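You operate a simulated robot arm through the tools that you are given. There is no shell and no other tool. Be economical: measure what you need, move in short steps, check, and stop when the job is done.

You run a simulated two-armed robot. Do the job below in one go: nothing can be reset, and whatever is moved stays where it is left.

## Task
Stand the strap case on the bench, pull out the strap, lock it.
Fine: it lies in the small crate; the strap comes fully out; hold it still with the other hand while you slide the lock off, pull the red tab and slide the lock on. Set down upright: strap case.

Only the result counts: the job must be done as asked and must still hold three seconds after the hand-in. Knocking over, shifting, dropping, spilling or breaking anything else fails it.

## Robot
Two 7-joint arms with two-finger grippers on one trunk, on a base that drives. Base frame: it is fixed to the floor where the robot stands at the start and does not move with it; the origin is under the middle of the robot, x ahead of it, y to its left, z up; the surface under the hand at the start is at about z = 800. Units: mm, rad, N and s.
The left shoulder is at the start at [51, 175, 1177], the right one opposite. With the tool pointing down near the work surface each hand reaches from about 100 to 840 mm from the robot's upright axis, wherever it stands, measured 20 degrees to its own side. Places, roughly: lock slider [500, 0, 900]; strap [500, -100, 800]; top of the kitting bench [600, 100, 800]. Payload 2.94 kg a hand.
The tool frame of a hand sits at the grasp point between the pads (the TCP): z along the fingers, y along the line on which they close. The tips reach 30 mm beyond it. The gripper opens to 138 mm. The gripper's body begins 109 mm behind the TCP.
Orientation is that of the tool frame in the base frame, as a unit quaternion [x, y, z, w]. With the fingers straight down and closing along the base's y, the tool's x points along the base's -x, its y along +y and its z along -z.

## Interface
- The arms move only by the tool play_rows. It takes "left_plan", "right_plan" or both (then of equal length, played together; a hand with none holds still); each is a list of rows, each a list of 6 numbers: the shift along the tool's x, y, z in mm, then the turn, a rotation vector about the tool's x, y, z in rad. In form: [[dx, dy, dz, rx, ry, rz], ...]. A call has 1 to 8 rows; each row shifts and turns the commanded pose from where the row before left it, along the tool's axes as they then stand. "left_fingers" and "right_fingers" are, for a hand that has rows, the gripper command, from -1 (fully open) to 1 (shut), values between in proportion, set as the call begins (left out, the last holds). A row lasts 0.2 s, in which the tool goes at most 50 mm and 0.15 rad; a call with a longer step from one row to the next is refused whole, and so is a gripper value outside its range. A pose out of reach is approached as far as the arm can. The call stops where the force on the tool passes 40 N (or 10 N more than at its start, if that is more) or the arm is blocked; 0.2 s more then pass. Each finger halts on what it meets, pressing with about 38 N; the grip force reading is that of the motor and also rises with nothing between the fingers. The clock runs only during rows and for 0.2 s after the last one: add rows that do not move to give the fingers time. It gives the time, the measured TCP pose, the force on the tool (base axes), the opening and the grip force at its end, in the units of the frame above (readings bear some noise), with the torque about the TCP (base axes, N m) and any sound that the robot's microphone picked up.
- Cameras (640 x 400 px; columns grow to the right, rows downward): "scene" is now at [117, -4.5, 1641.5]; the picture's right is [-0.02, -1.00, -0.00], its down [-0.85, 0.02, -0.53] and it looks along [0.53, -0.01, -0.85] (base axes); focal length 293 px, centre (320, 200). "left" rides on the left gripper at [71, -19, -146] in its tool frame; the picture's right is [0.26, 0.96, 0.00], its down [-0.85, 0.23, -0.48] and it looks along [-0.46, 0.12, 0.88] (tool axes); focal length 280 px, centre (320, 200). "right" rides on the right gripper at [71, 19, -146] in its tool frame; the picture's right is [-0.26, 0.97, 0.00], its down [-0.85, -0.23, -0.48] and it looks along [-0.46, -0.12, 0.88] (tool axes); focal length 280 px, centre (320, 200). There is no depth. A picture from a camera that has moved, and an enlarged one, comes with that camera's place and axes in the base frame and with its lens.
- snapshot(camera): a new picture of that camera. No time passes.
- move_column(by): slides the trunk up (or, below 0, down) by that many mm; the arms and the scene camera ride with it, the base frame stays. It gives what a move gives, with no picture.
- steer(legs): drives the robot by 1 to 6 legs, each [ahead, turn to the left] in mm and rad, along the robot's own axes; the way and the turn of a leg run together, so that a leg with both is an arc; at most 1500 mm and 3.142 rad a leg. The arms and the cameras ride along, it lands a little off, and it stops where it bumps. It gives what a move gives.
- aim_head(pan, tilt): turns the head with the scene camera to pan (to the left, within 2.094 rad either way) and tilt (down, from -0.506 to 1.204), counted from straight ahead of the robot. It gives what a move gives.
- enlarge(camera, box): a new picture of the part [left, top, right, bottom] of that camera's present view, enlarged. No time passes.
- job_done(): hands the job in; it is judged then, once.

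Work in short steps. Places have to be worked out from the pictures, the camera data and where the tool is seen: move nearer, look again, correct. Check each grasp and each placing, and mend what went wrong. You have 120 turns and 88 pictures in all, those below and enlarged ones among them. Open the grippers and draw the arms clear of the work before you hand the job in, unless the task says otherwise; then end with one line.

The tools are called after "Emit:" as name(argument=value, ...) on one line, values as JSON. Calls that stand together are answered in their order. play_rows: Moves the arms, as the interface text tells. Its arguments: {"type":"object","properties":{"left_plan":{"type":"array","items":{"type":"array","items":{"type":"number"}}},"left_fingers":{"type":"number"},"right_plan":{"type":"array","items":{"type":"array","items":{"type":"number"}}},"right_fingers":{"type":"number"}},"required":[]} The other tools are called the same way: move_column (by) slides the trunk up or down; steer (legs) drives the base; aim_head (pan, tilt) turns the head that bears the scene camera; snapshot (camera) takes a picture; enlarge (camera, box) takes an enlarged picture of a part of a camera's view; job_done () hands the job in.

At the start:

```text
time: 0.0
left_ee_pos: [563.4, 154.1, 1087.7]
left_tool_rot: [0.0, 1.0, 0.0, 0.0]
left_force: [0.8, 0.4, 0.5]
left_ft_torque: [-0.02, 0.02, -0.01]
left_gripper_width: 138.0
left_finger_force: 0.0
right_ee_pos: [370.4, -223.3, 1070.9]
right_tool_rot: [-0.001, 1.0, 0.0, 0.0]
right_force: [-0.3, -0.5, -0.3]
right_ft_torque: [0.0, -0.03, 0.02]
right_gripper_width: 138.2
right_finger_force: 0.1
trunk travel left (down, up): [-350.0, 384.0]
robot x, y, heading: [1.3, 0.8, 0.006]
head pan, tilt: [-0.024, 1.009]
```

scene: 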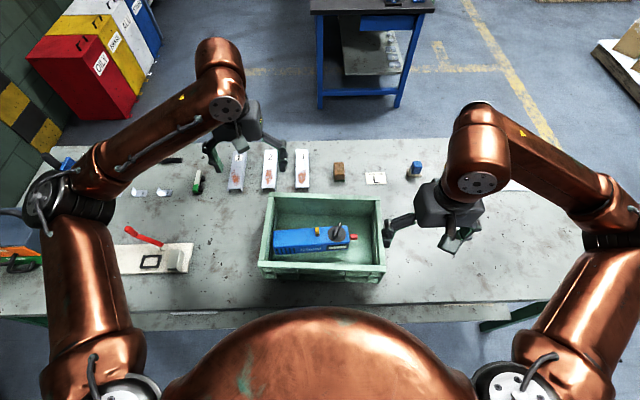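
right: 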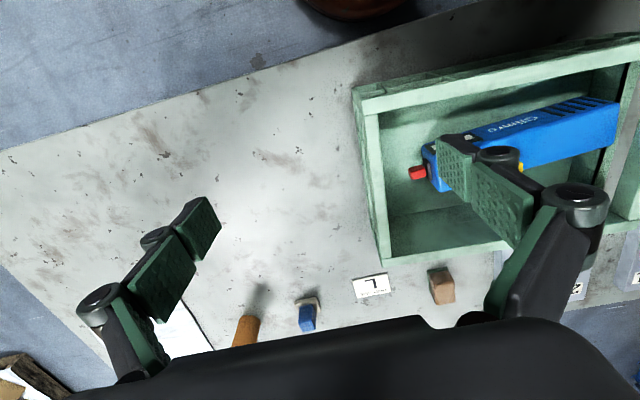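
left: 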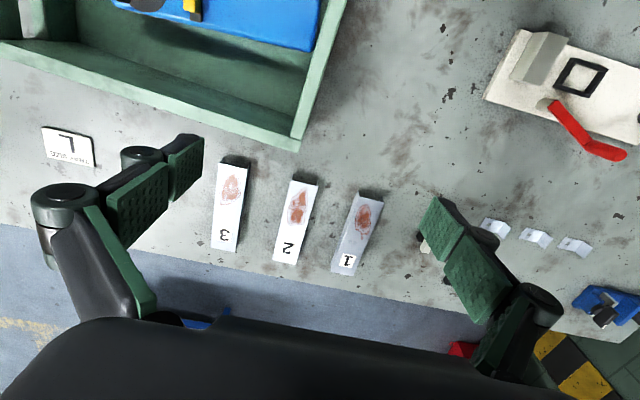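

The blue case lies in the green crate with a red tab at its right end and a yellow slider. I look closer.

Emit:
enlarge(camera="scene", box=[250, 180, 400, 290])

Emit:
enlarge(camera="right", box=[340, 40, 640, 260])

```text
3.64 times, centred on (325, 235) of scene
camera zoom: at [117.0, -4.5, 1641.5], right [-0.02, -1.0, 0.0], down [-0.85, 0.02, -0.53], along [0.53, -0.01, -0.85], focal length 1066 px, centre (302, 73)
```

zoom: 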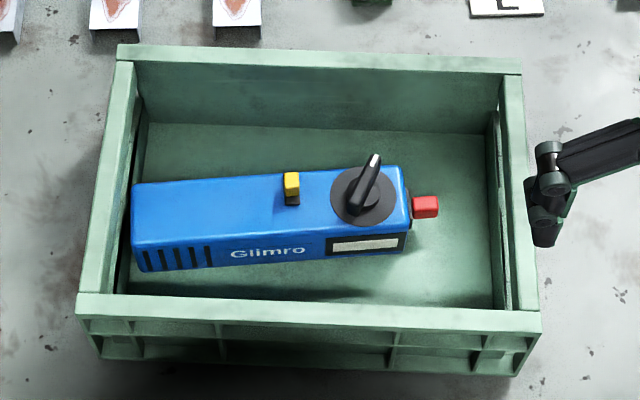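

```text
1.82 times, centred on (490, 150) of right
camera zoom: at [299.7, -203.6, 1216.6], right [0.26, 0.97, 0.0], down [0.85, -0.23, 0.48], along [0.46, -0.12, -0.88], focal length 510 px, centre (11, 291)
```

zoom: 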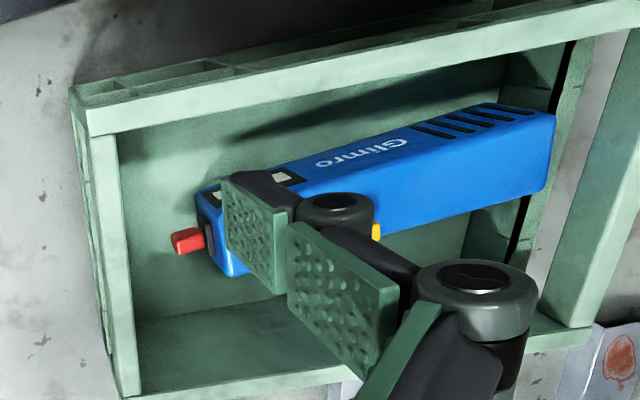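

The case is about 210 (y) x 50 (x) x 60 (z) mm, dial up, lettering upright toward the robot. I turn the left tool 90° so that it closes along x, with its camera on the +y side.

Emit:
play_rows(left_plan=[[0, 0, 0, 0, 0, 0.15], [0, 0, 0, 0, 0, 0.15], [0, 0, 0, 0, 0, 0.15], [0, 0, 0, 0, 0, 0.15], [0, 0, 0, 0, 0, 0.15], [0, 0, 0, 0, 0, 0.15], [0, 0, 0, 0, 0, 0.15], [0, 0, 0, 0, 0, 0.15]])

Emit:
play_rows(left_plan=[[0, 0, 0, 0, 0, 0.15], [0, 0, 0, 0, 0, 0.15], [0, 0, 0, 0, 0, 0.0708], [-35, -32, 0, 0, 0, 0], [-35, -32, 0, 0, 0, 0], [-34, -32, 0, 0, 0, 0]], left_fingers=-0.5)

Emit:
snapshot(camera="left")

Emit:
snapshot(camera="scene")

```text
time: 1.8
left_ee_pos: [563.3, 153.3, 1088.2]
left_tool_rot: [0.565, 0.825, 0.0, 0.0]
left_force: [0.3, -0.5, 0.2]
left_ft_torque: [0.03, -0.03, -0.03]
left_gripper_width: 138.0
left_finger_force: 0.1
right_ee_pos: [369.9, -222.0, 1070.3]
right_tool_rot: [0.0, 1.0, 0.0, 0.0]
right_force: [0.8, -0.3, -0.8]
right_ft_torque: [0.02, 0.04, 0.01]
right_gripper_width: 138.2
right_finger_force: 0.1
trunk travel left (down, up): [-350.0, 384.0]
robot x, y, heading: [1.5, -0.7, -0.002]
head pan, tilt: [-0.024, 1.009]
```

```text
time: 3.2
left_ee_pos: [468.1, 48.0, 1090.8]
left_tool_rot: [0.706, 0.708, 0.001, -0.001]
left_force: [0.9, -0.8, 0.4]
left_ft_torque: [0.06, -0.01, 0.03]
left_gripper_width: 103.3
left_finger_force: 0.0
right_ee_pos: [369.8, -224.8, 1070.3]
right_tool_rot: [0.0, 1.0, 0.001, -0.001]
right_force: [-0.1, 0.0, -0.5]
right_ft_torque: [0.04, -0.04, 0.01]
right_gripper_width: 138.0
right_finger_force: 0.1
trunk travel left (down, up): [-350.0, 384.0]
robot x, y, heading: [0.4, -1.7, 0.0]
head pan, tilt: [-0.024, 1.009]
```

```text
82 pictures are left
camera left: at [447.4, 118.2, 1236.6], right [0.96, 0.26, 0.0], down [0.23, -0.85, 0.47], along [0.13, -0.46, -0.88], focal length 280 px, centre (320, 200)
```

left: 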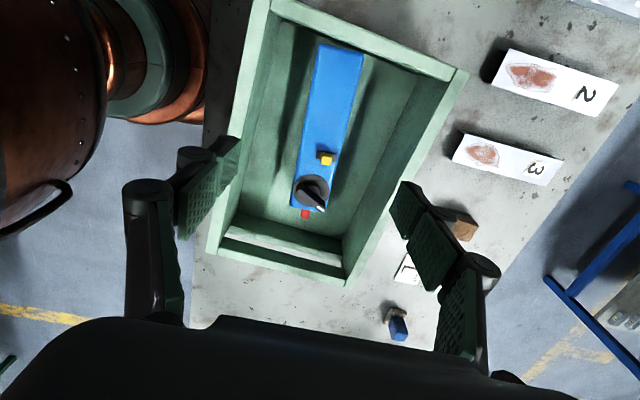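

```text
81 pictures are left
camera scene: at [116.3, -6.7, 1641.6], right [-0.02, -1.0, 0.0], down [-0.85, 0.02, -0.53], along [0.53, -0.01, -0.85], focal length 293 px, centre (320, 200)
```

scene: 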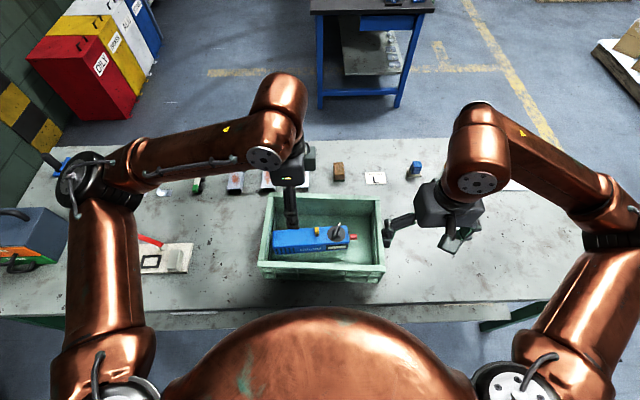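

Enlarging the left view to pin the case pose, the slot and the tab.

Emit:
enlarge(camera="left", box=[210, 10, 450, 290])

Emit:
enlarge(camera="left", box=[280, 140, 360, 225])

```text
1.43 times, centred on (330, 150) of left
camera zoom: at [447.4, 118.2, 1236.6], right [0.96, 0.26, 0.0], down [0.23, -0.85, 0.47], along [0.13, -0.46, -0.88], focal length 401 px, centre (306, 271)
```

zoom: 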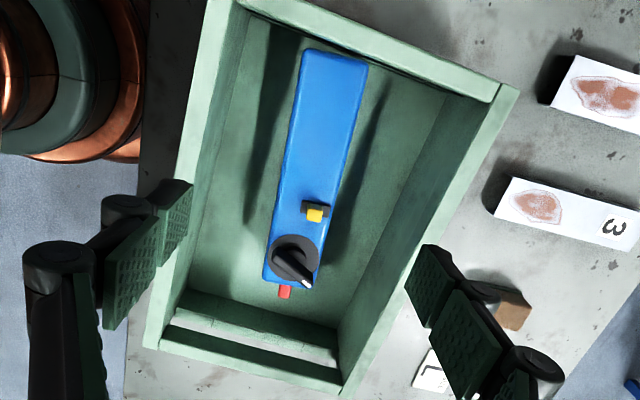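

```text
4.71 times, centred on (320, 182) of left
camera zoom: at [447.4, 118.2, 1236.6], right [0.96, 0.26, 0.0], down [0.23, -0.85, 0.47], along [0.13, -0.46, -0.88], focal length 1320 px, centre (320, 282)
```

zoom: 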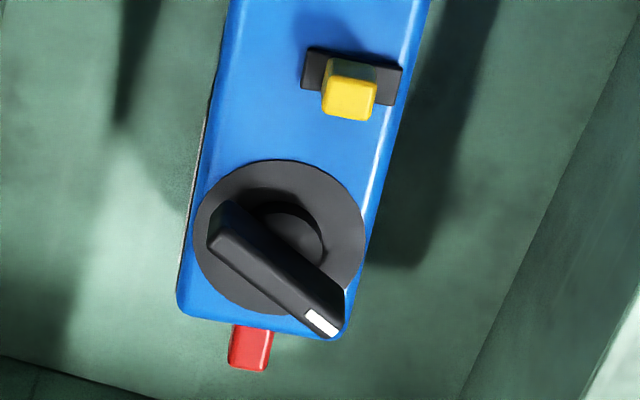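

The case axis is yawed about 0.054 rad, centre at about x=476 for y=45. I align the yaw, shift and go down to z≈900 before checking.

Emit:
play_rows(left_plan=[[-3, 8, 0, 0, 0, -0.054], [0, 0, 45, 0, 0, 0], [0, 0, 45, 0, 0, 0], [0, 0, 45, 0, 0, 0], [0, 0, 40, 0, 0, 0], [0, 0, 0, 0, 0, 0]])

Emit:
snapshot(camera="left")

Emit:
enlarge(camera="scene", box=[250, 130, 400, 290])

```text
time: 4.6
left_ee_pos: [474.6, 46.3, 912.6]
left_tool_rot: [0.687, 0.726, -0.001, 0.0]
left_force: [0.1, 0.0, 0.5]
left_ft_torque: [-0.01, 0.01, 0.0]
left_gripper_width: 103.5
left_finger_force: 0.0
right_ee_pos: [370.0, -223.4, 1071.2]
right_tool_rot: [-0.001, 1.0, 0.0, 0.0]
right_force: [0.5, 0.5, -0.6]
right_ft_torque: [0.01, 0.0, 0.0]
right_gripper_width: 137.9
right_finger_force: 0.1
trunk travel left (down, up): [-350.0, 384.0]
robot x, y, heading: [1.7, 1.7, -0.005]
head pan, tilt: [-0.024, 1.009]
```

```text
78 pictures are left
camera left: at [451.5, 116.0, 1059.5], right [0.95, 0.31, 0.0], down [0.28, -0.83, 0.48], along [0.15, -0.45, -0.88], focal length 280 px, centre (320, 200)
```

left: 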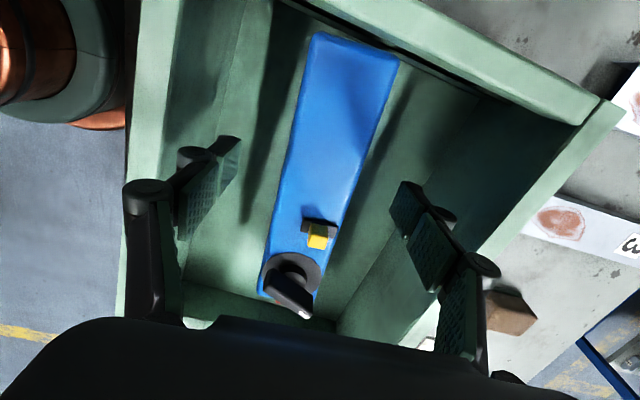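

```text
2.50 times, centred on (325, 210) of scene
camera zoom: at [116.7, -4.7, 1641.6], right [-0.02, -1.0, 0.0], down [-0.85, 0.02, -0.53], along [0.53, -0.01, -0.85], focal length 733 px, centre (308, 175)
```

zoom: 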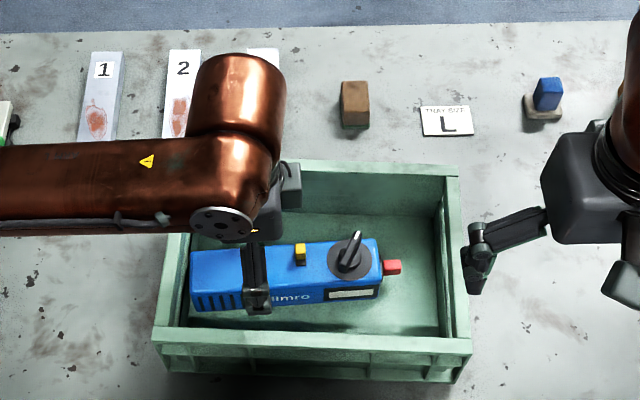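

Triangulating: case top z≈858, centre x≈479 here. I descend to z≈843 and close gently around it.

Emit:
play_rows(left_plan=[[0, 4, 35, 0, 0, 0], [0, 0, 34, 0, 0, 0], [0, 0, 0, 0, 0, 0]])

Emit:
play_rows(left_plan=[[0, 0, 0, 0, 0, 0], [0, 0, 0, 0, 0, 0], [0, 0, 0, 0, 0, 0], [0, 0, 0, 0, 0, 0], [0, 0, 0, 0, 0, 0]], left_fingers=1)

Emit:
snapshot(camera="left")

```text
time: 5.4
left_ee_pos: [479.8, 46.7, 843.2]
left_tool_rot: [0.688, 0.726, 0.0, 0.0]
left_force: [0.3, -0.5, -0.7]
left_ft_torque: [0.0, 0.01, -0.02]
left_gripper_width: 103.5
left_finger_force: 0.0
right_ee_pos: [368.6, -222.9, 1071.1]
right_tool_rot: [0.0, 1.0, 0.0, 0.0]
right_force: [0.0, 0.6, 0.0]
right_ft_torque: [-0.01, 0.01, 0.02]
right_gripper_width: 137.9
right_finger_force: 0.0
trunk travel left (down, up): [-350.0, 384.0]
robot x, y, heading: [-1.6, 3.0, 0.003]
head pan, tilt: [-0.024, 1.009]
```

```text
time: 6.6
left_ee_pos: [478.5, 45.7, 843.0]
left_tool_rot: [0.688, 0.726, 0.0, 0.001]
left_force: [-0.1, -0.4, 0.7]
left_ft_torque: [0.0, 0.07, -0.13]
left_gripper_width: 55.2
left_finger_force: 37.6
right_ee_pos: [369.7, -222.9, 1071.7]
right_tool_rot: [0.0, 1.0, 0.001, 0.0]
right_force: [-0.7, 0.5, 0.0]
right_ft_torque: [0.01, 0.02, 0.01]
right_gripper_width: 138.1
right_finger_force: 0.1
trunk travel left (down, up): [-350.0, 384.0]
robot x, y, heading: [-0.7, -1.2, -0.001]
head pan, tilt: [-0.024, 1.009]
```

```text
76 pictures are left
camera left: at [456.2, 116.0, 990.7], right [0.95, 0.31, 0.0], down [0.28, -0.83, 0.48], along [0.15, -0.45, -0.88], focal length 280 px, centre (320, 200)
```

left: 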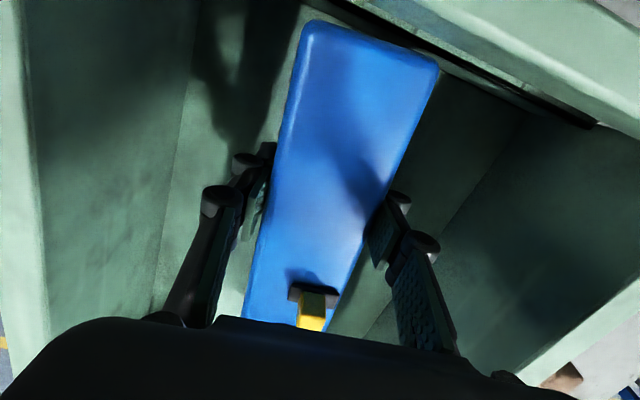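

Gripped at 55 mm width, 37.6 N. I lift it straight up a little, then well above the crate.

Emit:
play_rows(left_plan=[[0, 0, -10, 0, 0, 0], [0, 0, -15, 0, 0, 0], [0, 0, -25, 0, 0, 0], [0, 0, -35, 0, 0, 0], [0, 0, -40, 0, 0, 0], [0, 0, -40, 0, 0, 0], [0, 0, -30, 0, 0, 0], [0, 0, 0, 0, 0, 0]])

Emit:
snapshot(camera="scene")

Emit:
snapshot(camera="right")

```text
time: 8.4
left_ee_pos: [480.2, 46.7, 1040.3]
left_tool_rot: [0.687, 0.727, -0.001, -0.001]
left_force: [0.1, 1.3, -3.7]
left_ft_torque: [0.09, 0.05, -0.01]
left_gripper_width: 55.3
left_finger_force: 37.9
right_ee_pos: [370.9, -223.8, 1070.2]
right_tool_rot: [-0.001, 1.0, 0.0, 0.0]
right_force: [0.0, 0.1, 0.2]
right_ft_torque: [-0.01, 0.03, -0.01]
right_gripper_width: 137.9
right_finger_force: 0.0
trunk travel left (down, up): [-350.0, 384.0]
robot x, y, heading: [1.1, 4.1, -0.0]
head pan, tilt: [-0.024, 1.009]
```

```text
75 pictures are left
camera scene: at [117.6, -4.4, 1641.4], right [-0.02, -1.0, 0.0], down [-0.85, 0.02, -0.53], along [0.53, -0.01, -0.85], focal length 293 px, centre (320, 200)
```

scene: 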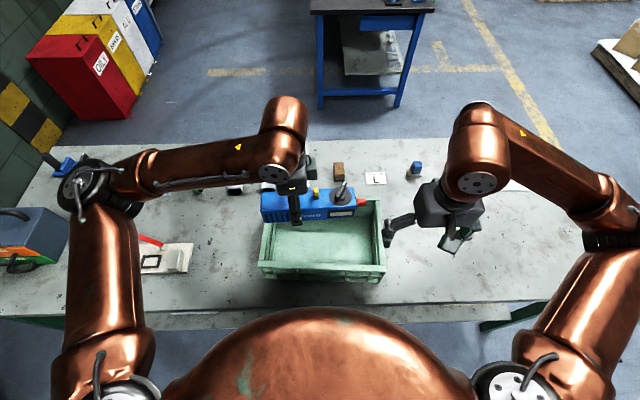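

```text
74 pictures are left
camera right: at [300.1, -203.6, 1216.5], right [0.26, 0.97, 0.0], down [0.85, -0.23, 0.48], along [0.46, -0.12, -0.88], focal length 280 px, centre (320, 200)
```

right: 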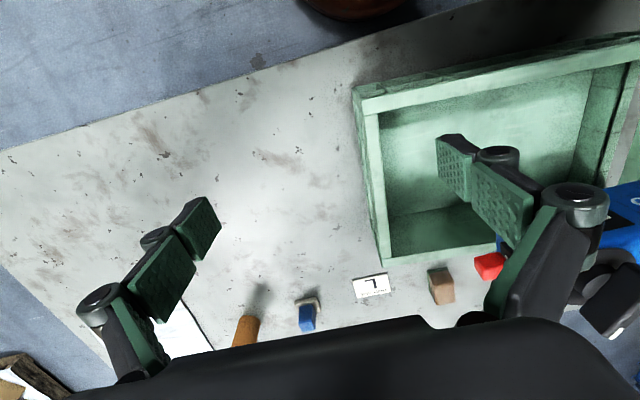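

Held firmly (about 0.4 kg). I move the right hand aside to the right first, with the left carrying the case toward the free bench right of the crate.

Emit:
play_rows(right_plan=[[0, -45, 0, 0, 0, 0], [0, -45, 0, 0, 0, 0], [0, -45, 0, 0, 0, 0], [0, -45, 0, 0, 0, 0], [0, -45, 0, 0, 0, 0], [0, -45, 0, 0, 0, 0], [0, -30, 0, 0, 0, 0]])

Emit:
play_rows(left_plan=[[-20, 0, -10, 0, 0, 0.054], [-40, 0, 0, 0, 0, 0], [-45, 0, 0, 0, 0, 0], [-45, 0, 0, 0, 0, 0], [-45, 0, 0, 0, 0, 0], [-45, 0, 0, 0, 0, 0], [-45, 0, 0, 0, 0, 0], [-40, 0, 0, 0, 0, 0]])

Emit:
snapshot(camera="scene")

Emit:
snapshot(camera="right")

```text
time: 10.0
left_ee_pos: [479.8, 47.1, 1040.5]
left_tool_rot: [0.688, 0.726, 0.001, 0.0]
left_force: [-0.2, 0.0, -3.3]
left_ft_torque: [0.15, 0.03, 0.0]
left_gripper_width: 55.1
left_finger_force: 38.2
right_ee_pos: [370.6, -526.6, 1070.2]
right_tool_rot: [0.0, 1.0, 0.0, -0.001]
right_force: [0.3, 0.5, 0.4]
right_ft_torque: [0.0, -0.01, 0.0]
right_gripper_width: 137.9
right_finger_force: 0.0
trunk travel left (down, up): [-350.0, 384.0]
robot x, y, heading: [1.9, 3.8, -0.001]
head pan, tilt: [-0.024, 1.009]
```

```text
time: 11.8
left_ee_pos: [480.5, -282.4, 1049.7]
left_tool_rot: [0.707, 0.707, 0.001, -0.002]
left_force: [0.1, -0.4, -3.5]
left_ft_torque: [0.18, 0.03, 0.02]
left_gripper_width: 55.0
left_finger_force: 37.8
right_ee_pos: [370.5, -526.8, 1069.0]
right_tool_rot: [0.0, 1.0, 0.002, -0.001]
right_force: [0.0, -0.4, -0.5]
right_ft_torque: [0.07, 0.02, -0.04]
right_gripper_width: 138.0
right_finger_force: 0.0
trunk travel left (down, up): [-350.0, 384.0]
robot x, y, heading: [1.9, 3.1, 0.003]
head pan, tilt: [-0.024, 1.009]
```

```text
73 pictures are left
camera scene: at [116.9, -9.5, 1641.7], right [-0.02, -1.0, 0.0], down [-0.85, 0.02, -0.53], along [0.53, -0.01, -0.85], focal length 293 px, centre (320, 200)
```

scene: 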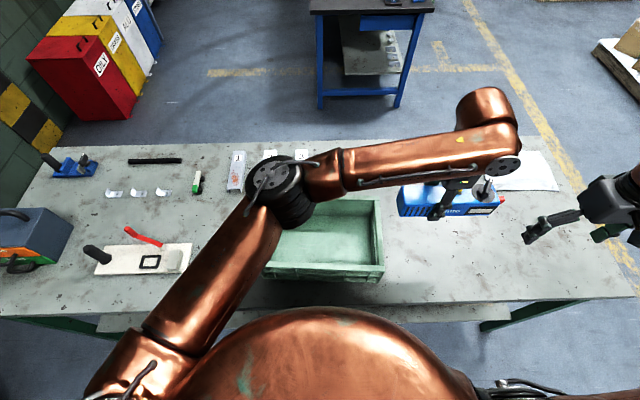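

```text
72 pictures are left
camera right: at [299.8, -507.9, 1215.4], right [0.26, 0.96, 0.0], down [0.85, -0.23, 0.47], along [0.46, -0.12, -0.88], focal length 280 px, centre (320, 200)
```

right: 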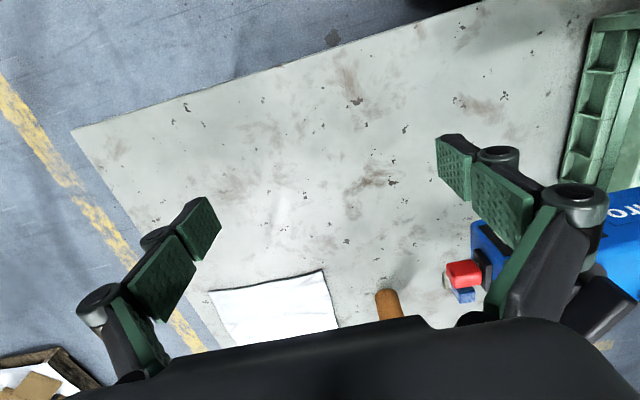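

Reaches fine. I look at the case enlarged before setting it down.

Emit:
enlarge(camera="scene", box=[390, 160, 520, 240])

Emit:
enlarge(camera="left", box=[200, 0, 480, 330])

```text
4.92 times, centred on (455, 200) of scene
camera zoom: at [116.9, -9.5, 1641.7], right [-0.02, -1.0, 0.0], down [-0.85, 0.02, -0.53], along [0.53, -0.01, -0.85], focal length 1443 px, centre (-345, 200)
```

zoom: 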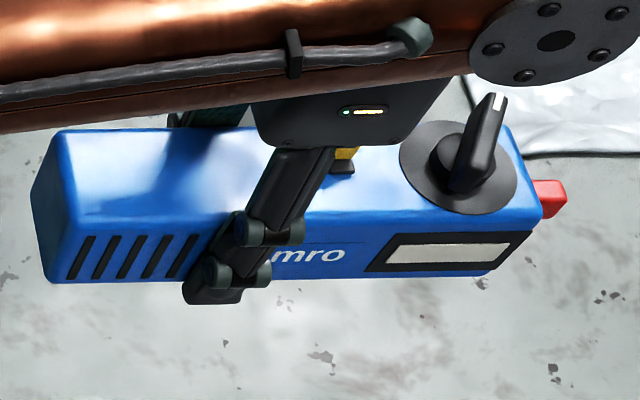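

```text
1.21 times, centred on (340, 165) of left
camera zoom: at [460.8, -211.7, 1195.9], right [0.96, 0.26, 0.0], down [0.23, -0.85, 0.47], along [0.12, -0.46, -0.88], focal length 340 px, centre (296, 242)
```

zoom: 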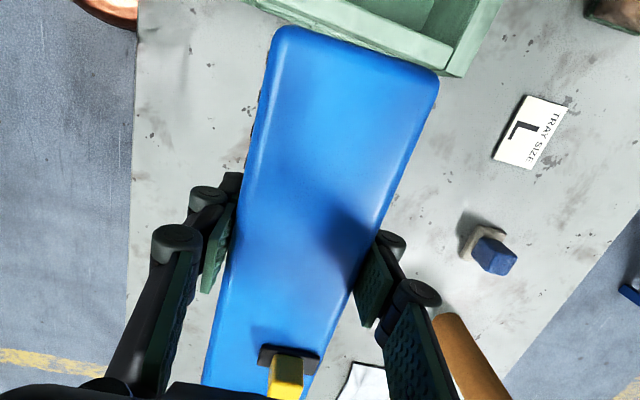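

The case is upright in its dial-up, lettering-horizontal pose. I move it to x≈440, y≈-335 and descend most of the way.

Emit:
play_rows(left_plan=[[-27, -20, 0, 0, 0, 0], [-26, -20, 0, 0, 0, 0], [0, 0, 45, 0, 0, 0], [0, 0, 45, 0, 0, 0], [0, 0, 40, 0, 0, 0], [0, 0, 40, 0, 0, 0], [0, 0, 20, 0, 0, 0], [0, 0, 0, 0, 0, 0]])

Emit:
snapshot(camera="scene")

Emit:
snapshot(camera="right")

```text
time: 13.6
left_ee_pos: [441.6, -332.9, 859.7]
left_tool_rot: [0.706, 0.708, 0.0, -0.001]
left_force: [-1.0, -0.1, -3.7]
left_ft_torque: [0.13, 0.02, 0.03]
left_gripper_width: 55.3
left_finger_force: 37.9
right_ee_pos: [369.6, -524.7, 1069.9]
right_tool_rot: [0.0, 1.0, 0.0, 0.0]
right_force: [-0.8, 0.3, -0.1]
right_ft_torque: [-0.01, 0.0, 0.01]
right_gripper_width: 138.4
right_finger_force: 0.1
trunk travel left (down, up): [-350.0, 384.0]
robot x, y, heading: [1.0, -0.6, 0.003]
head pan, tilt: [-0.024, 1.009]
```

```text
69 pictures are left
camera scene: at [117.3, -5.9, 1641.6], right [-0.02, -1.0, 0.0], down [-0.85, 0.02, -0.53], along [0.53, -0.01, -0.85], focal length 293 px, centre (320, 200)
```

scene: 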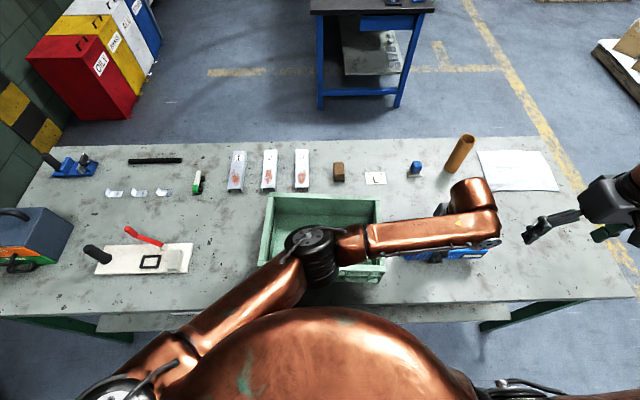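

```text
68 pictures are left
camera right: at [300.1, -505.5, 1216.3], right [0.26, 0.96, 0.0], down [0.85, -0.23, 0.48], along [0.46, -0.12, -0.88], focal length 280 px, centre (320, 200)
```

right: 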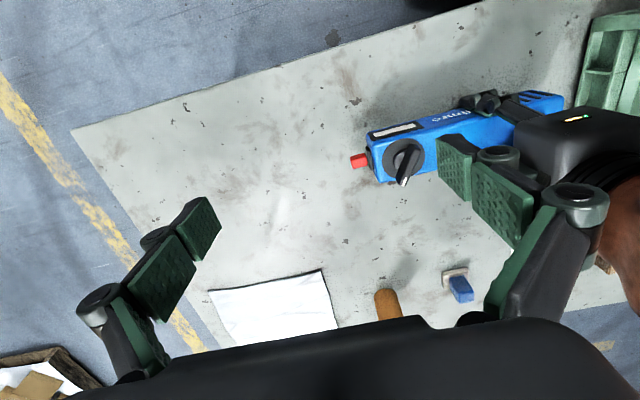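

The case is about 20 mm above the bench with free space around. I lower in small steps until contact shows.

Emit:
play_rows(left_plan=[[0, 0, 6, 0, 0, 0], [0, 0, 5, 0, 0, 0], [0, 0, 4, 0, 0, 0], [0, 0, 0, 0, 0, 0]])

Emit:
play_rows(left_plan=[[0, 0, 2, 0, 0, 0], [0, 0, 2, 0, 0, 0], [0, 0, 1, 0, 0, 0], [0, 0, 0, 0, 0, 0]])

```text
time: 14.6
left_ee_pos: [441.5, -332.6, 844.6]
left_tool_rot: [0.707, 0.707, 0.0, -0.001]
left_force: [0.2, -0.4, -3.7]
left_ft_torque: [0.13, 0.01, -0.02]
left_gripper_width: 55.2
left_finger_force: 37.6
right_ee_pos: [369.2, -525.0, 1070.0]
right_tool_rot: [-0.001, 1.0, 0.002, -0.001]
right_force: [0.3, -0.4, 0.0]
right_ft_torque: [0.0, 0.01, -0.03]
right_gripper_width: 138.2
right_finger_force: 0.1
trunk travel left (down, up): [-350.0, 384.0]
robot x, y, heading: [-0.5, -0.7, 0.005]
head pan, tilt: [-0.024, 1.009]
```

```text
time: 15.6
left_ee_pos: [441.9, -331.5, 839.3]
left_tool_rot: [0.707, 0.708, 0.0, -0.001]
left_force: [-0.4, 0.2, -3.8]
left_ft_torque: [0.14, 0.01, -0.02]
left_gripper_width: 55.0
left_finger_force: 38.2
right_ee_pos: [368.7, -526.5, 1068.8]
right_tool_rot: [0.001, 1.0, 0.002, 0.0]
right_force: [-0.3, -0.8, 0.0]
right_ft_torque: [0.06, 0.01, -0.01]
right_gripper_width: 138.0
right_finger_force: 0.0
trunk travel left (down, up): [-350.0, 384.0]
robot x, y, heading: [3.4, -0.6, 0.001]
head pan, tilt: [-0.024, 1.009]
```

No contact yet (force still -3.8 N). Continuing in 1–2 mm steps.

Emit:
play_rows(left_plan=[[0, 0, 1.5, 0, 0, 0], [0, 0, 1.5, 0, 0, 0], [0, 0, 0, 0, 0, 0]])

Emit:
play_rows(left_plan=[[0, 0, 1, 0, 0, 0], [0, 0, 1, 0, 0, 0], [0, 0, 0, 0, 0, 0]])

```text
time: 16.4
left_ee_pos: [441.1, -332.8, 836.1]
left_tool_rot: [0.707, 0.708, 0.0, -0.002]
left_force: [0.1, 0.8, -3.5]
left_ft_torque: [0.13, -0.01, -0.01]
left_gripper_width: 55.3
left_finger_force: 38.4
right_ee_pos: [370.4, -526.8, 1069.6]
right_tool_rot: [0.0, 1.0, 0.0, 0.0]
right_force: [-0.7, 0.6, 0.1]
right_ft_torque: [-0.05, -0.02, 0.0]
right_gripper_width: 137.9
right_finger_force: 0.0
trunk travel left (down, up): [-350.0, 384.0]
robot x, y, heading: [-2.6, -1.2, -0.001]
head pan, tilt: [-0.024, 1.009]
```

```text
time: 17.2
left_ee_pos: [442.0, -332.2, 833.4]
left_tool_rot: [0.707, 0.708, 0.001, -0.001]
left_force: [0.3, 0.4, -4.0]
left_ft_torque: [0.12, -0.03, 0.0]
left_gripper_width: 55.2
left_finger_force: 37.9
right_ee_pos: [369.6, -525.0, 1069.9]
right_tool_rot: [0.0, 1.0, 0.001, 0.0]
right_force: [0.1, -0.6, -0.1]
right_ft_torque: [0.02, -0.02, 0.06]
right_gripper_width: 138.1
right_finger_force: 0.1
trunk travel left (down, up): [-350.0, 384.0]
robot x, y, heading: [0.3, 1.3, 0.001]
head pan, tilt: [-0.024, 1.009]
```

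Emit:
play_rows(left_plan=[[0, 0, 1, 0, 0, 0], [0, 0, 1, 0, 0, 0], [0, 0, 0, 0, 0, 0]])

Emit:
enlarge(camera="scene", box=[390, 220, 510, 290])

Emit:
enlarge(camera="right", box=[340, 70, 600, 210])

```text
time: 18.0
left_ee_pos: [440.7, -332.1, 832.2]
left_tool_rot: [0.707, 0.707, 0.0, -0.001]
left_force: [0.8, -0.3, -3.7]
left_ft_torque: [0.1, 0.0, -0.03]
left_gripper_width: 55.0
left_finger_force: 37.3
right_ee_pos: [371.4, -525.4, 1070.8]
right_tool_rot: [0.0, 1.0, 0.001, 0.0]
right_force: [-1.1, -0.2, 0.0]
right_ft_torque: [0.0, -0.02, -0.01]
right_gripper_width: 138.2
right_finger_force: 0.1
trunk travel left (down, up): [-350.0, 384.0]
robot x, y, heading: [1.1, -3.7, -0.002]
head pan, tilt: [-0.024, 1.009]
```

```text
5.33 times, centred on (450, 255) of scene
camera zoom: at [117.4, -6.1, 1641.5], right [-0.02, -1.0, 0.0], down [-0.85, 0.02, -0.53], along [0.53, -0.01, -0.85], focal length 1563 px, centre (-373, -93)
```

zoom: 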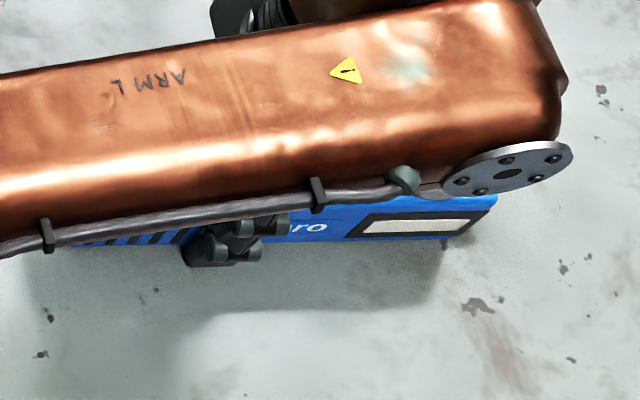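

```text
2.46 times, centred on (470, 140) of right
camera zoom: at [300.1, -505.6, 1216.2], right [0.26, 0.97, 0.0], down [0.85, -0.23, 0.48], along [0.46, -0.12, -0.88], focal length 690 px, centre (-49, 348)
```

zoom: 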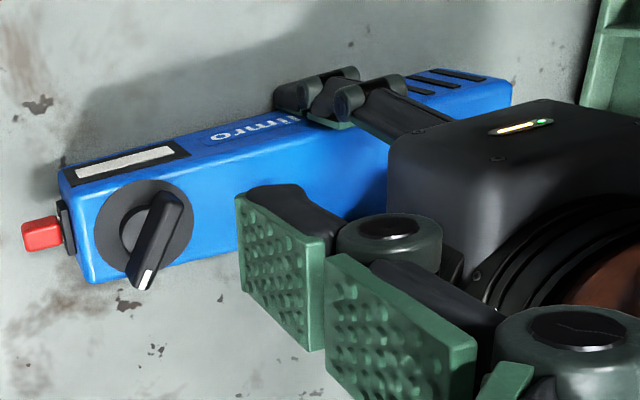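

Nearly on the bench. A few more 1 mm steps until contact registers.

Emit:
play_rows(left_plan=[[0, 0, 1, 0, 0, 0], [0, 0, 1, 0, 0, 0], [0, 0, 0, 0, 0, 0]])

Emit:
play_rows(left_plan=[[0, 0, 1, 0, 0, 0], [0, 0, 1, 0, 0, 0], [0, 0, 0, 0, 0, 0]])

```text
time: 18.8
left_ee_pos: [439.9, -332.4, 830.2]
left_tool_rot: [0.707, 0.707, 0.0, 0.0]
left_force: [0.0, 0.6, -0.1]
left_ft_torque: [-0.32, 0.02, 0.03]
left_gripper_width: 55.0
left_finger_force: 38.0
right_ee_pos: [370.1, -524.3, 1069.8]
right_tool_rot: [0.0, 1.0, 0.0, 0.0]
right_force: [-0.5, 0.3, -0.5]
right_ft_torque: [-0.01, -0.05, -0.01]
right_gripper_width: 137.7
right_finger_force: 0.1
trunk travel left (down, up): [-350.0, 384.0]
robot x, y, heading: [1.2, -1.3, 0.005]
head pan, tilt: [-0.024, 1.009]
```

```text
time: 19.6
left_ee_pos: [441.7, -331.5, 829.4]
left_tool_rot: [0.707, 0.707, 0.0, 0.001]
left_force: [4.6, -4.3, 16.6]
left_ft_torque: [-0.27, 0.25, 0.14]
left_gripper_width: 55.3
left_finger_force: 38.1
right_ee_pos: [370.5, -524.5, 1070.5]
right_tool_rot: [0.0, 1.0, 0.0, 0.0]
right_force: [0.3, -0.4, 0.0]
right_ft_torque: [0.0, 0.02, 0.0]
right_gripper_width: 138.0
right_finger_force: 0.0
trunk travel left (down, up): [-350.0, 384.0]
robot x, y, heading: [1.8, -3.2, 0.004]
head pan, tilt: [-0.024, 1.009]
```

Contact made; the case sits on the bench. I ease up 3 mm, open, then slide the open fingers along to the left end of the case for holding, clear of the slider.

Emit:
play_rows(left_plan=[[0, 0, -1.5, 0, 0, 0], [0, 0, 0, 0, 0, 0], [0, 0, 0, 0, 0, 0], [0, 0, 0, 0, 0, 0], [0, 0, 0, 0, 0, 0]], left_fingers=-0.2)

Emit:
play_rows(left_plan=[[0, 0, -6, 0, 0, 0], [20, 0, 0, 0, 0, 0], [20, 0, 0, 0, 0, 0], [12, 0, 0, 0, 0, 0], [0, 0, 0, 0, 0, 0]])

Emit:
snapshot(camera="right")

Emit:
snapshot(camera="left")

Emit:
snapshot(camera="scene")

```text
time: 20.8
left_ee_pos: [440.7, -331.9, 830.6]
left_tool_rot: [0.707, 0.707, 0.0, 0.0]
left_force: [-0.1, 0.3, -0.2]
left_ft_torque: [0.04, -0.05, -0.01]
left_gripper_width: 82.8
left_finger_force: 0.1
right_ee_pos: [370.3, -524.9, 1071.2]
right_tool_rot: [0.0, 1.0, 0.001, 0.0]
right_force: [0.2, 1.2, 0.6]
right_ft_torque: [0.02, -0.02, 0.0]
right_gripper_width: 138.0
right_finger_force: 0.0
trunk travel left (down, up): [-350.0, 384.0]
robot x, y, heading: [1.4, 1.8, -0.003]
head pan, tilt: [-0.024, 1.009]
```

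```text
time: 22.0
left_ee_pos: [441.2, -280.7, 835.5]
left_tool_rot: [0.707, 0.707, 0.001, -0.001]
left_force: [0.4, -0.5, 0.2]
left_ft_torque: [-0.06, 0.01, -0.01]
left_gripper_width: 82.8
left_finger_force: 0.1
right_ee_pos: [369.1, -525.7, 1069.4]
right_tool_rot: [0.0, 1.0, 0.001, 0.001]
right_force: [0.9, 0.7, 0.0]
right_ft_torque: [0.02, 0.0, -0.01]
right_gripper_width: 137.9
right_finger_force: 0.1
trunk travel left (down, up): [-350.0, 384.0]
robot x, y, heading: [0.0, -3.5, -0.0]
head pan, tilt: [-0.024, 1.009]
```

```text
65 pictures are left
camera right: at [299.8, -505.5, 1216.4], right [0.26, 0.96, 0.0], down [0.85, -0.23, 0.48], along [0.46, -0.12, -0.88], focal length 280 px, centre (320, 200)
```

right: 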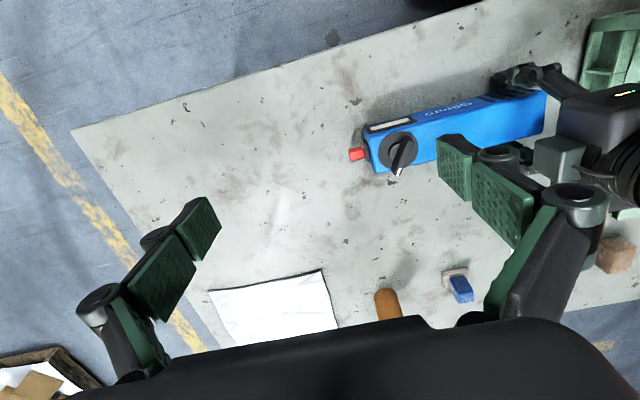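

```text
64 pictures are left
camera left: at [421.8, -208.8, 982.7], right [0.96, 0.26, 0.0], down [0.23, -0.85, 0.47], along [0.12, -0.46, -0.88], focal length 280 px, centre (320, 200)
```

left: 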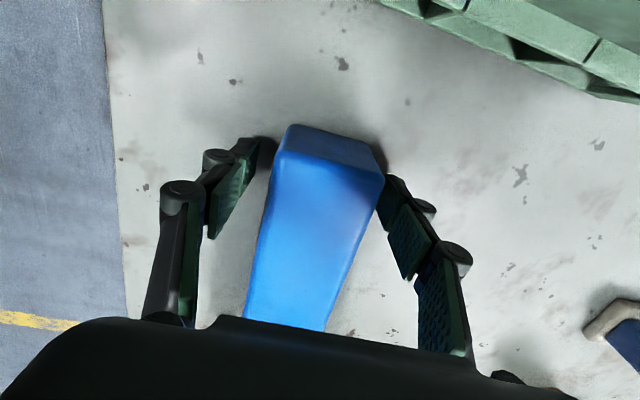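

```text
63 pictures are left
camera scene: at [117.0, -6.0, 1641.6], right [-0.02, -1.0, 0.0], down [-0.85, 0.02, -0.53], along [0.53, -0.01, -0.85], focal length 293 px, centre (320, 200)
```

scene: 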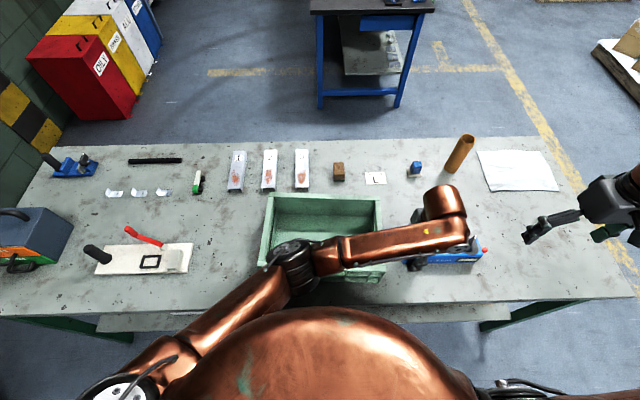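

The left fingers straddle the left end. I close to hold the case, while turning the right tool -90° so it closes along x with its camera on the -y side.

Emit:
play_rows(left_plan=[[0, 0, 0, 0, 0, 0], [0, 0, 0, 0, 0, 0], [0, 0, 0, 0, 0, 0], [0, 0, 0, 0, 0, 0], [0, 0, 0, 0, 0, 0], [0, 0, 0, 0, 0, 0], [0, 0, 0, 0, 0, 0], [0, 0, 0, 0, 0, 0]], left_fingers=1, right_plan=[[0, 0, 0, 0, 0, -0.15], [0, 0, 0, 0, 0, -0.15], [0, 0, 0, 0, 0, -0.15], [0, 0, 0, 0, 0, -0.15], [0, 0, 0, 0, 0, -0.15], [0, 0, 0, 0, 0, -0.15], [0, 0, 0, 0, 0, -0.15], [0, 0, 0, 0, 0, -0.15]])

Emit:
play_rows(right_plan=[[0, 0, 0, 0, 0, -0.15], [0, 0, 0, 0, 0, -0.15], [0, 0, 0, 0, 0, -0.0708], [-35, -25, 0, 0, 0, 0], [-35, -25, 0, 0, 0, 0], [-15, -30, 25, 0, 0, 0], [0, 0, 35, 0, 0, 0], [0, 0, 0, 0, 0, 0]], right_fingers=-0.4)

Emit:
snapshot(camera="right")

Emit:
snapshot(camera="scene")

```text
time: 23.7
left_ee_pos: [440.6, -280.2, 837.7]
left_tool_rot: [0.709, 0.705, -0.001, 0.001]
left_force: [-0.4, 0.3, -3.0]
left_ft_torque: [0.33, -0.01, 0.01]
left_gripper_width: 55.3
left_finger_force: 37.6
right_ee_pos: [309.9, -294.3, 1084.0]
right_tool_rot: [-0.497, 0.868, -0.012, -0.005]
right_force: [0.0, -1.5, -0.7]
right_ft_torque: [0.02, -0.03, -0.12]
right_gripper_width: 138.0
right_finger_force: 0.0
right hand out of reach, approached as far as the arm can: row 1, 2, 3, 4, 5, 6, 7, 8
trunk travel left (down, up): [-350.0, 384.0]
robot x, y, heading: [3.4, -0.2, -0.0]
head pan, tilt: [-0.024, 1.009]
stopped in row 8 (right hand): the force on the tool passed its limit at 88 N (the readings are from after the stop); the commanded pose is now the measured one
```

```text
time: 24.0
left_ee_pos: [443.0, -277.3, 837.4]
left_tool_rot: [0.706, 0.708, -0.003, 0.001]
left_force: [-0.4, 0.0, -3.2]
left_ft_torque: [0.31, 0.0, 0.0]
left_gripper_width: 55.2
left_finger_force: 37.8
right_ee_pos: [305.1, -288.5, 1082.5]
right_tool_rot: [-0.516, 0.856, -0.023, -0.012]
right_force: [-0.2, -0.1, -0.3]
right_ft_torque: [-0.04, 0.01, 0.03]
right_gripper_width: 109.0
right_finger_force: 1.3
right hand out of reach, approached as far as the arm can: row 1
trunk travel left (down, up): [-350.0, 384.0]
robot x, y, heading: [-0.8, 0.2, 0.005]
head pan, tilt: [-0.024, 1.009]
stopped in row 1 (right hand): the force on the tool passed its limit at 76 N (the readings are from after the stop); the commanded pose is now the measured one
```

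```text
62 pictures are left
camera right: at [255.1, -334.4, 1232.1], right [-0.73, 0.68, -0.04], down [0.6, 0.67, 0.44], along [0.33, 0.3, -0.9], focal length 280 px, centre (320, 200)
```

right: 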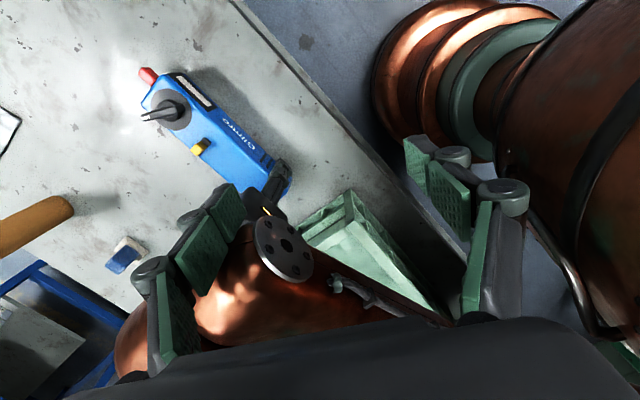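

```text
61 pictures are left
camera scene: at [117.5, -3.3, 1641.5], right [-0.02, -1.0, 0.0], down [-0.85, 0.02, -0.53], along [0.53, -0.01, -0.85], focal length 293 px, centre (320, 200)
```

scene: 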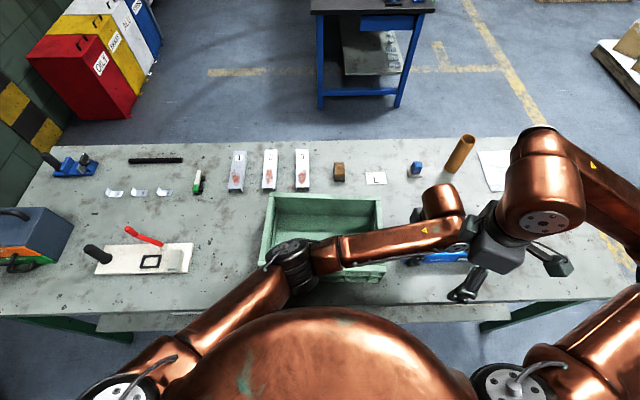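

The -90° turn was out of reach and the right hand swung to the left wrist. I back it away along -y first, then undo the turn.

Emit:
play_rows(right_plan=[[25, -14, 0, 0, 0, 0], [35, -18, 0, 0, 0, 0], [35, -18, -5, 0, 0, 0], [35, -18, -5, 0, 0, 0], [35, -18, 0, 0, 0, 0]])

```text
time: 25.2
left_ee_pos: [442.2, -279.9, 837.6]
left_tool_rot: [0.707, 0.707, -0.002, 0.001]
left_force: [0.0, 0.5, -2.8]
left_ft_torque: [0.28, 0.0, 0.0]
left_gripper_width: 55.4
left_finger_force: 38.5
right_ee_pos: [258.3, -308.5, 1092.7]
right_tool_rot: [-0.516, 0.856, -0.023, -0.013]
right_force: [-0.5, -0.9, -0.3]
right_ft_torque: [0.08, -0.05, -0.03]
right_gripper_width: 96.6
right_finger_force: 0.0
right hand out of reach, approached as far as the arm can: row 1, 2, 3, 4, 5
trunk travel left (down, up): [-350.0, 384.0]
robot x, y, heading: [2.1, 2.4, 0.001]
head pan, tilt: [-0.024, 1.009]
```

At the joint limit; I turn the tool back toward the native orientation, which frees the reach.

Emit:
play_rows(right_plan=[[0, 0, 0, 0, 0, 0.15], [0, 0, 0, 0, 0, 0.15], [0, 0, 0, 0, 0, 0.15], [0, 0, 0, 0, 0, 0.15], [0, 0, 0, 0, 0, 0.15], [0, 0, 0, 0, 0, 0.15], [0, 0, 0, 0, 0, 0.15], [0, 0, 0, 0, 0, 0]])

Emit:
snapshot(camera="right")

Emit:
snapshot(camera="scene")

```text
time: 27.0
left_ee_pos: [443.2, -278.9, 837.3]
left_tool_rot: [0.707, 0.707, -0.002, 0.002]
left_force: [0.1, 0.0, -4.4]
left_ft_torque: [0.31, 0.02, -0.02]
left_gripper_width: 55.0
left_finger_force: 38.1
right_ee_pos: [257.5, -307.5, 1093.8]
right_tool_rot: [-0.017, 1.0, -0.025, 0.0]
right_force: [-0.4, 0.0, 0.1]
right_ft_torque: [0.01, -0.01, 0.0]
right_gripper_width: 96.5
right_finger_force: 0.1
trunk travel left (down, up): [-350.0, 384.0]
robot x, y, heading: [2.5, 1.9, -0.004]
head pan, tilt: [-0.024, 1.009]
```

```text
60 pictures are left
camera right: at [187.5, -283.7, 1238.6], right [0.23, 0.97, -0.05], down [0.86, -0.18, 0.49], along [0.46, -0.15, -0.87], focal length 280 px, centre (320, 200)
```

right: 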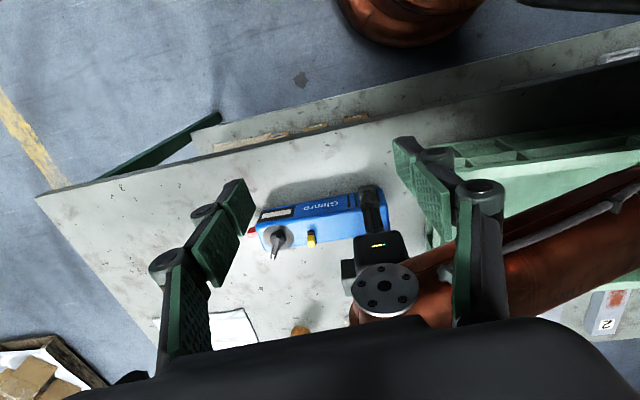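

```text
59 pictures are left
camera scene: at [117.4, -5.6, 1641.5], right [-0.02, -1.0, 0.0], down [-0.85, 0.02, -0.53], along [0.53, -0.01, -0.85], focal length 293 px, centre (320, 200)
```

scene: 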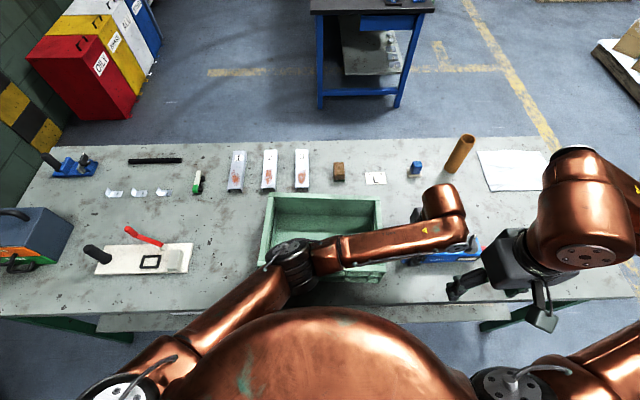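

Free again, slider in view. I lower the left hand a little so the case rests on the bench, and enlarge the right view of the slider.

Emit:
play_rows(left_plan=[[0, 0, 1, 0, 0, 0], [0, 0, 1, 0, 0, 0], [0, 0, 0, 0, 0, 0]])

Emit:
enlarge(camera="right", box=[235, 170, 415, 280])

```text
time: 27.8
left_ee_pos: [443.2, -279.6, 836.5]
left_tool_rot: [0.706, 0.708, -0.002, 0.002]
left_force: [0.2, 0.3, 4.6]
left_ft_torque: [0.57, 0.21, -0.02]
left_gripper_width: 55.1
left_finger_force: 37.8
right_ee_pos: [256.9, -308.3, 1094.0]
right_tool_rot: [-0.017, 1.0, -0.026, 0.002]
right_force: [0.4, -0.2, -0.4]
right_ft_torque: [-0.01, -0.02, 0.03]
right_gripper_width: 96.4
right_finger_force: 0.0
trunk travel left (down, up): [-350.0, 384.0]
robot x, y, heading: [-1.2, 0.6, -0.002]
head pan, tilt: [-0.024, 1.009]
```

```text
3.56 times, centred on (325, 225) of right
camera zoom: at [187.0, -283.4, 1238.9], right [0.23, 0.97, -0.05], down [0.86, -0.18, 0.49], along [0.46, -0.15, -0.87], focal length 997 px, centre (302, 111)
```

zoom: 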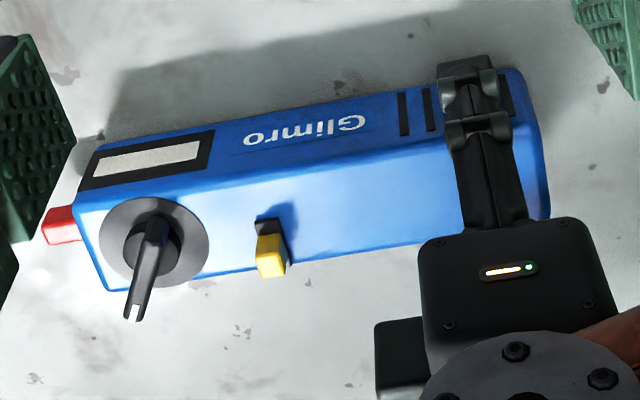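

The slot runs along x beside the dial. I bring the right hand closer with a tilt (leaning to -y, away from the left wrist) to see which end the slider is at.

Emit:
play_rows(right_plan=[[0, -41, 0, 0, 0, 0], [0, -41, 0, 0, 0, 0], [0, -41, 0, -0.15, 0, 0], [0, 0, 0, -0.15, 0, 0], [0, 0, 0, -0.15, 0, 0]])

Emit:
play_rows(right_plan=[[-30, -13, 31, 0, 0, 0], [-30, -13, 31, 0, 0, 0], [-30, -13, 31, 0, 0, 0], [-30, -13, 30, 0, 0, 0], [0, 0, 0, 0, 0, 0]])

Emit:
snapshot(camera="right")

```text
time: 29.0
left_ee_pos: [442.0, -279.9, 837.0]
left_tool_rot: [0.706, 0.708, -0.001, 0.002]
left_force: [1.5, 1.4, 10.9]
left_ft_torque: [0.71, 0.14, 0.01]
left_gripper_width: 55.2
left_finger_force: 38.2
right_ee_pos: [263.4, -432.6, 1101.2]
right_tool_rot: [-0.017, 0.98, 0.199, -0.004]
right_force: [0.0, 0.0, -0.3]
right_ft_torque: [0.02, 0.01, 0.0]
right_gripper_width: 96.4
right_finger_force: 0.1
trunk travel left (down, up): [-350.0, 384.0]
robot x, y, heading: [-1.2, -1.0, -0.0]
head pan, tilt: [-0.024, 1.009]
```

```text
time: 30.2
left_ee_pos: [441.2, -277.4, 836.3]
left_tool_rot: [0.706, 0.708, -0.002, 0.003]
left_force: [-3.3, 1.2, 13.1]
left_ft_torque: [0.82, 0.15, 0.07]
left_gripper_width: 55.2
left_finger_force: 37.9
right_ee_pos: [381.3, -428.0, 967.6]
right_tool_rot: [-0.017, 0.98, 0.197, -0.004]
right_force: [0.9, 0.1, 0.5]
right_ft_torque: [0.01, -0.01, 0.01]
right_gripper_width: 96.4
right_finger_force: 0.2
trunk travel left (down, up): [-350.0, 384.0]
robot x, y, heading: [-2.9, 0.0, -0.005]
head pan, tilt: [-0.024, 1.009]
```

```text
57 pictures are left
camera right: at [312.0, -468.0, 1109.2], right [0.23, 0.9, 0.37], down [0.86, -0.37, 0.35], along [0.45, 0.24, -0.86], focal length 280 px, centre (320, 200)
```

right: 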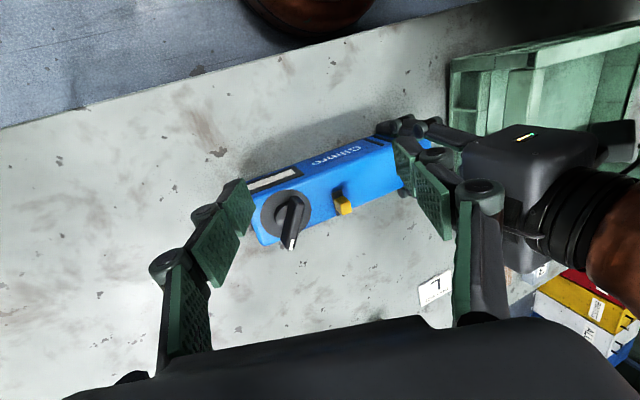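

Emit:
enlarge(camera="right", box=[250, 150, 390, 260])

```text
3.64 times, centred on (320, 205) of right
camera zoom: at [312.0, -468.0, 1109.2], right [0.23, 0.9, 0.37], down [0.86, -0.37, 0.35], along [0.45, 0.24, -0.86], focal length 1020 px, centre (320, 182)
```

zoom: 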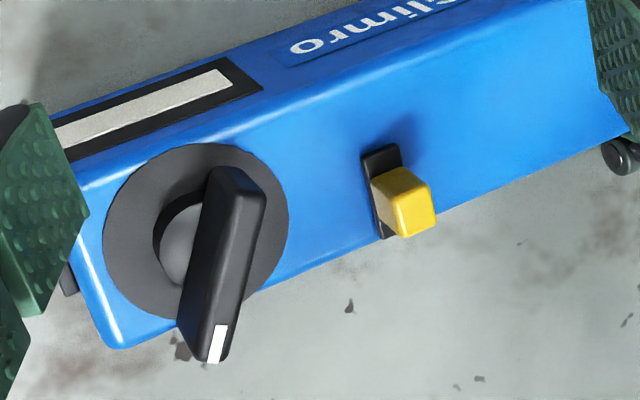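

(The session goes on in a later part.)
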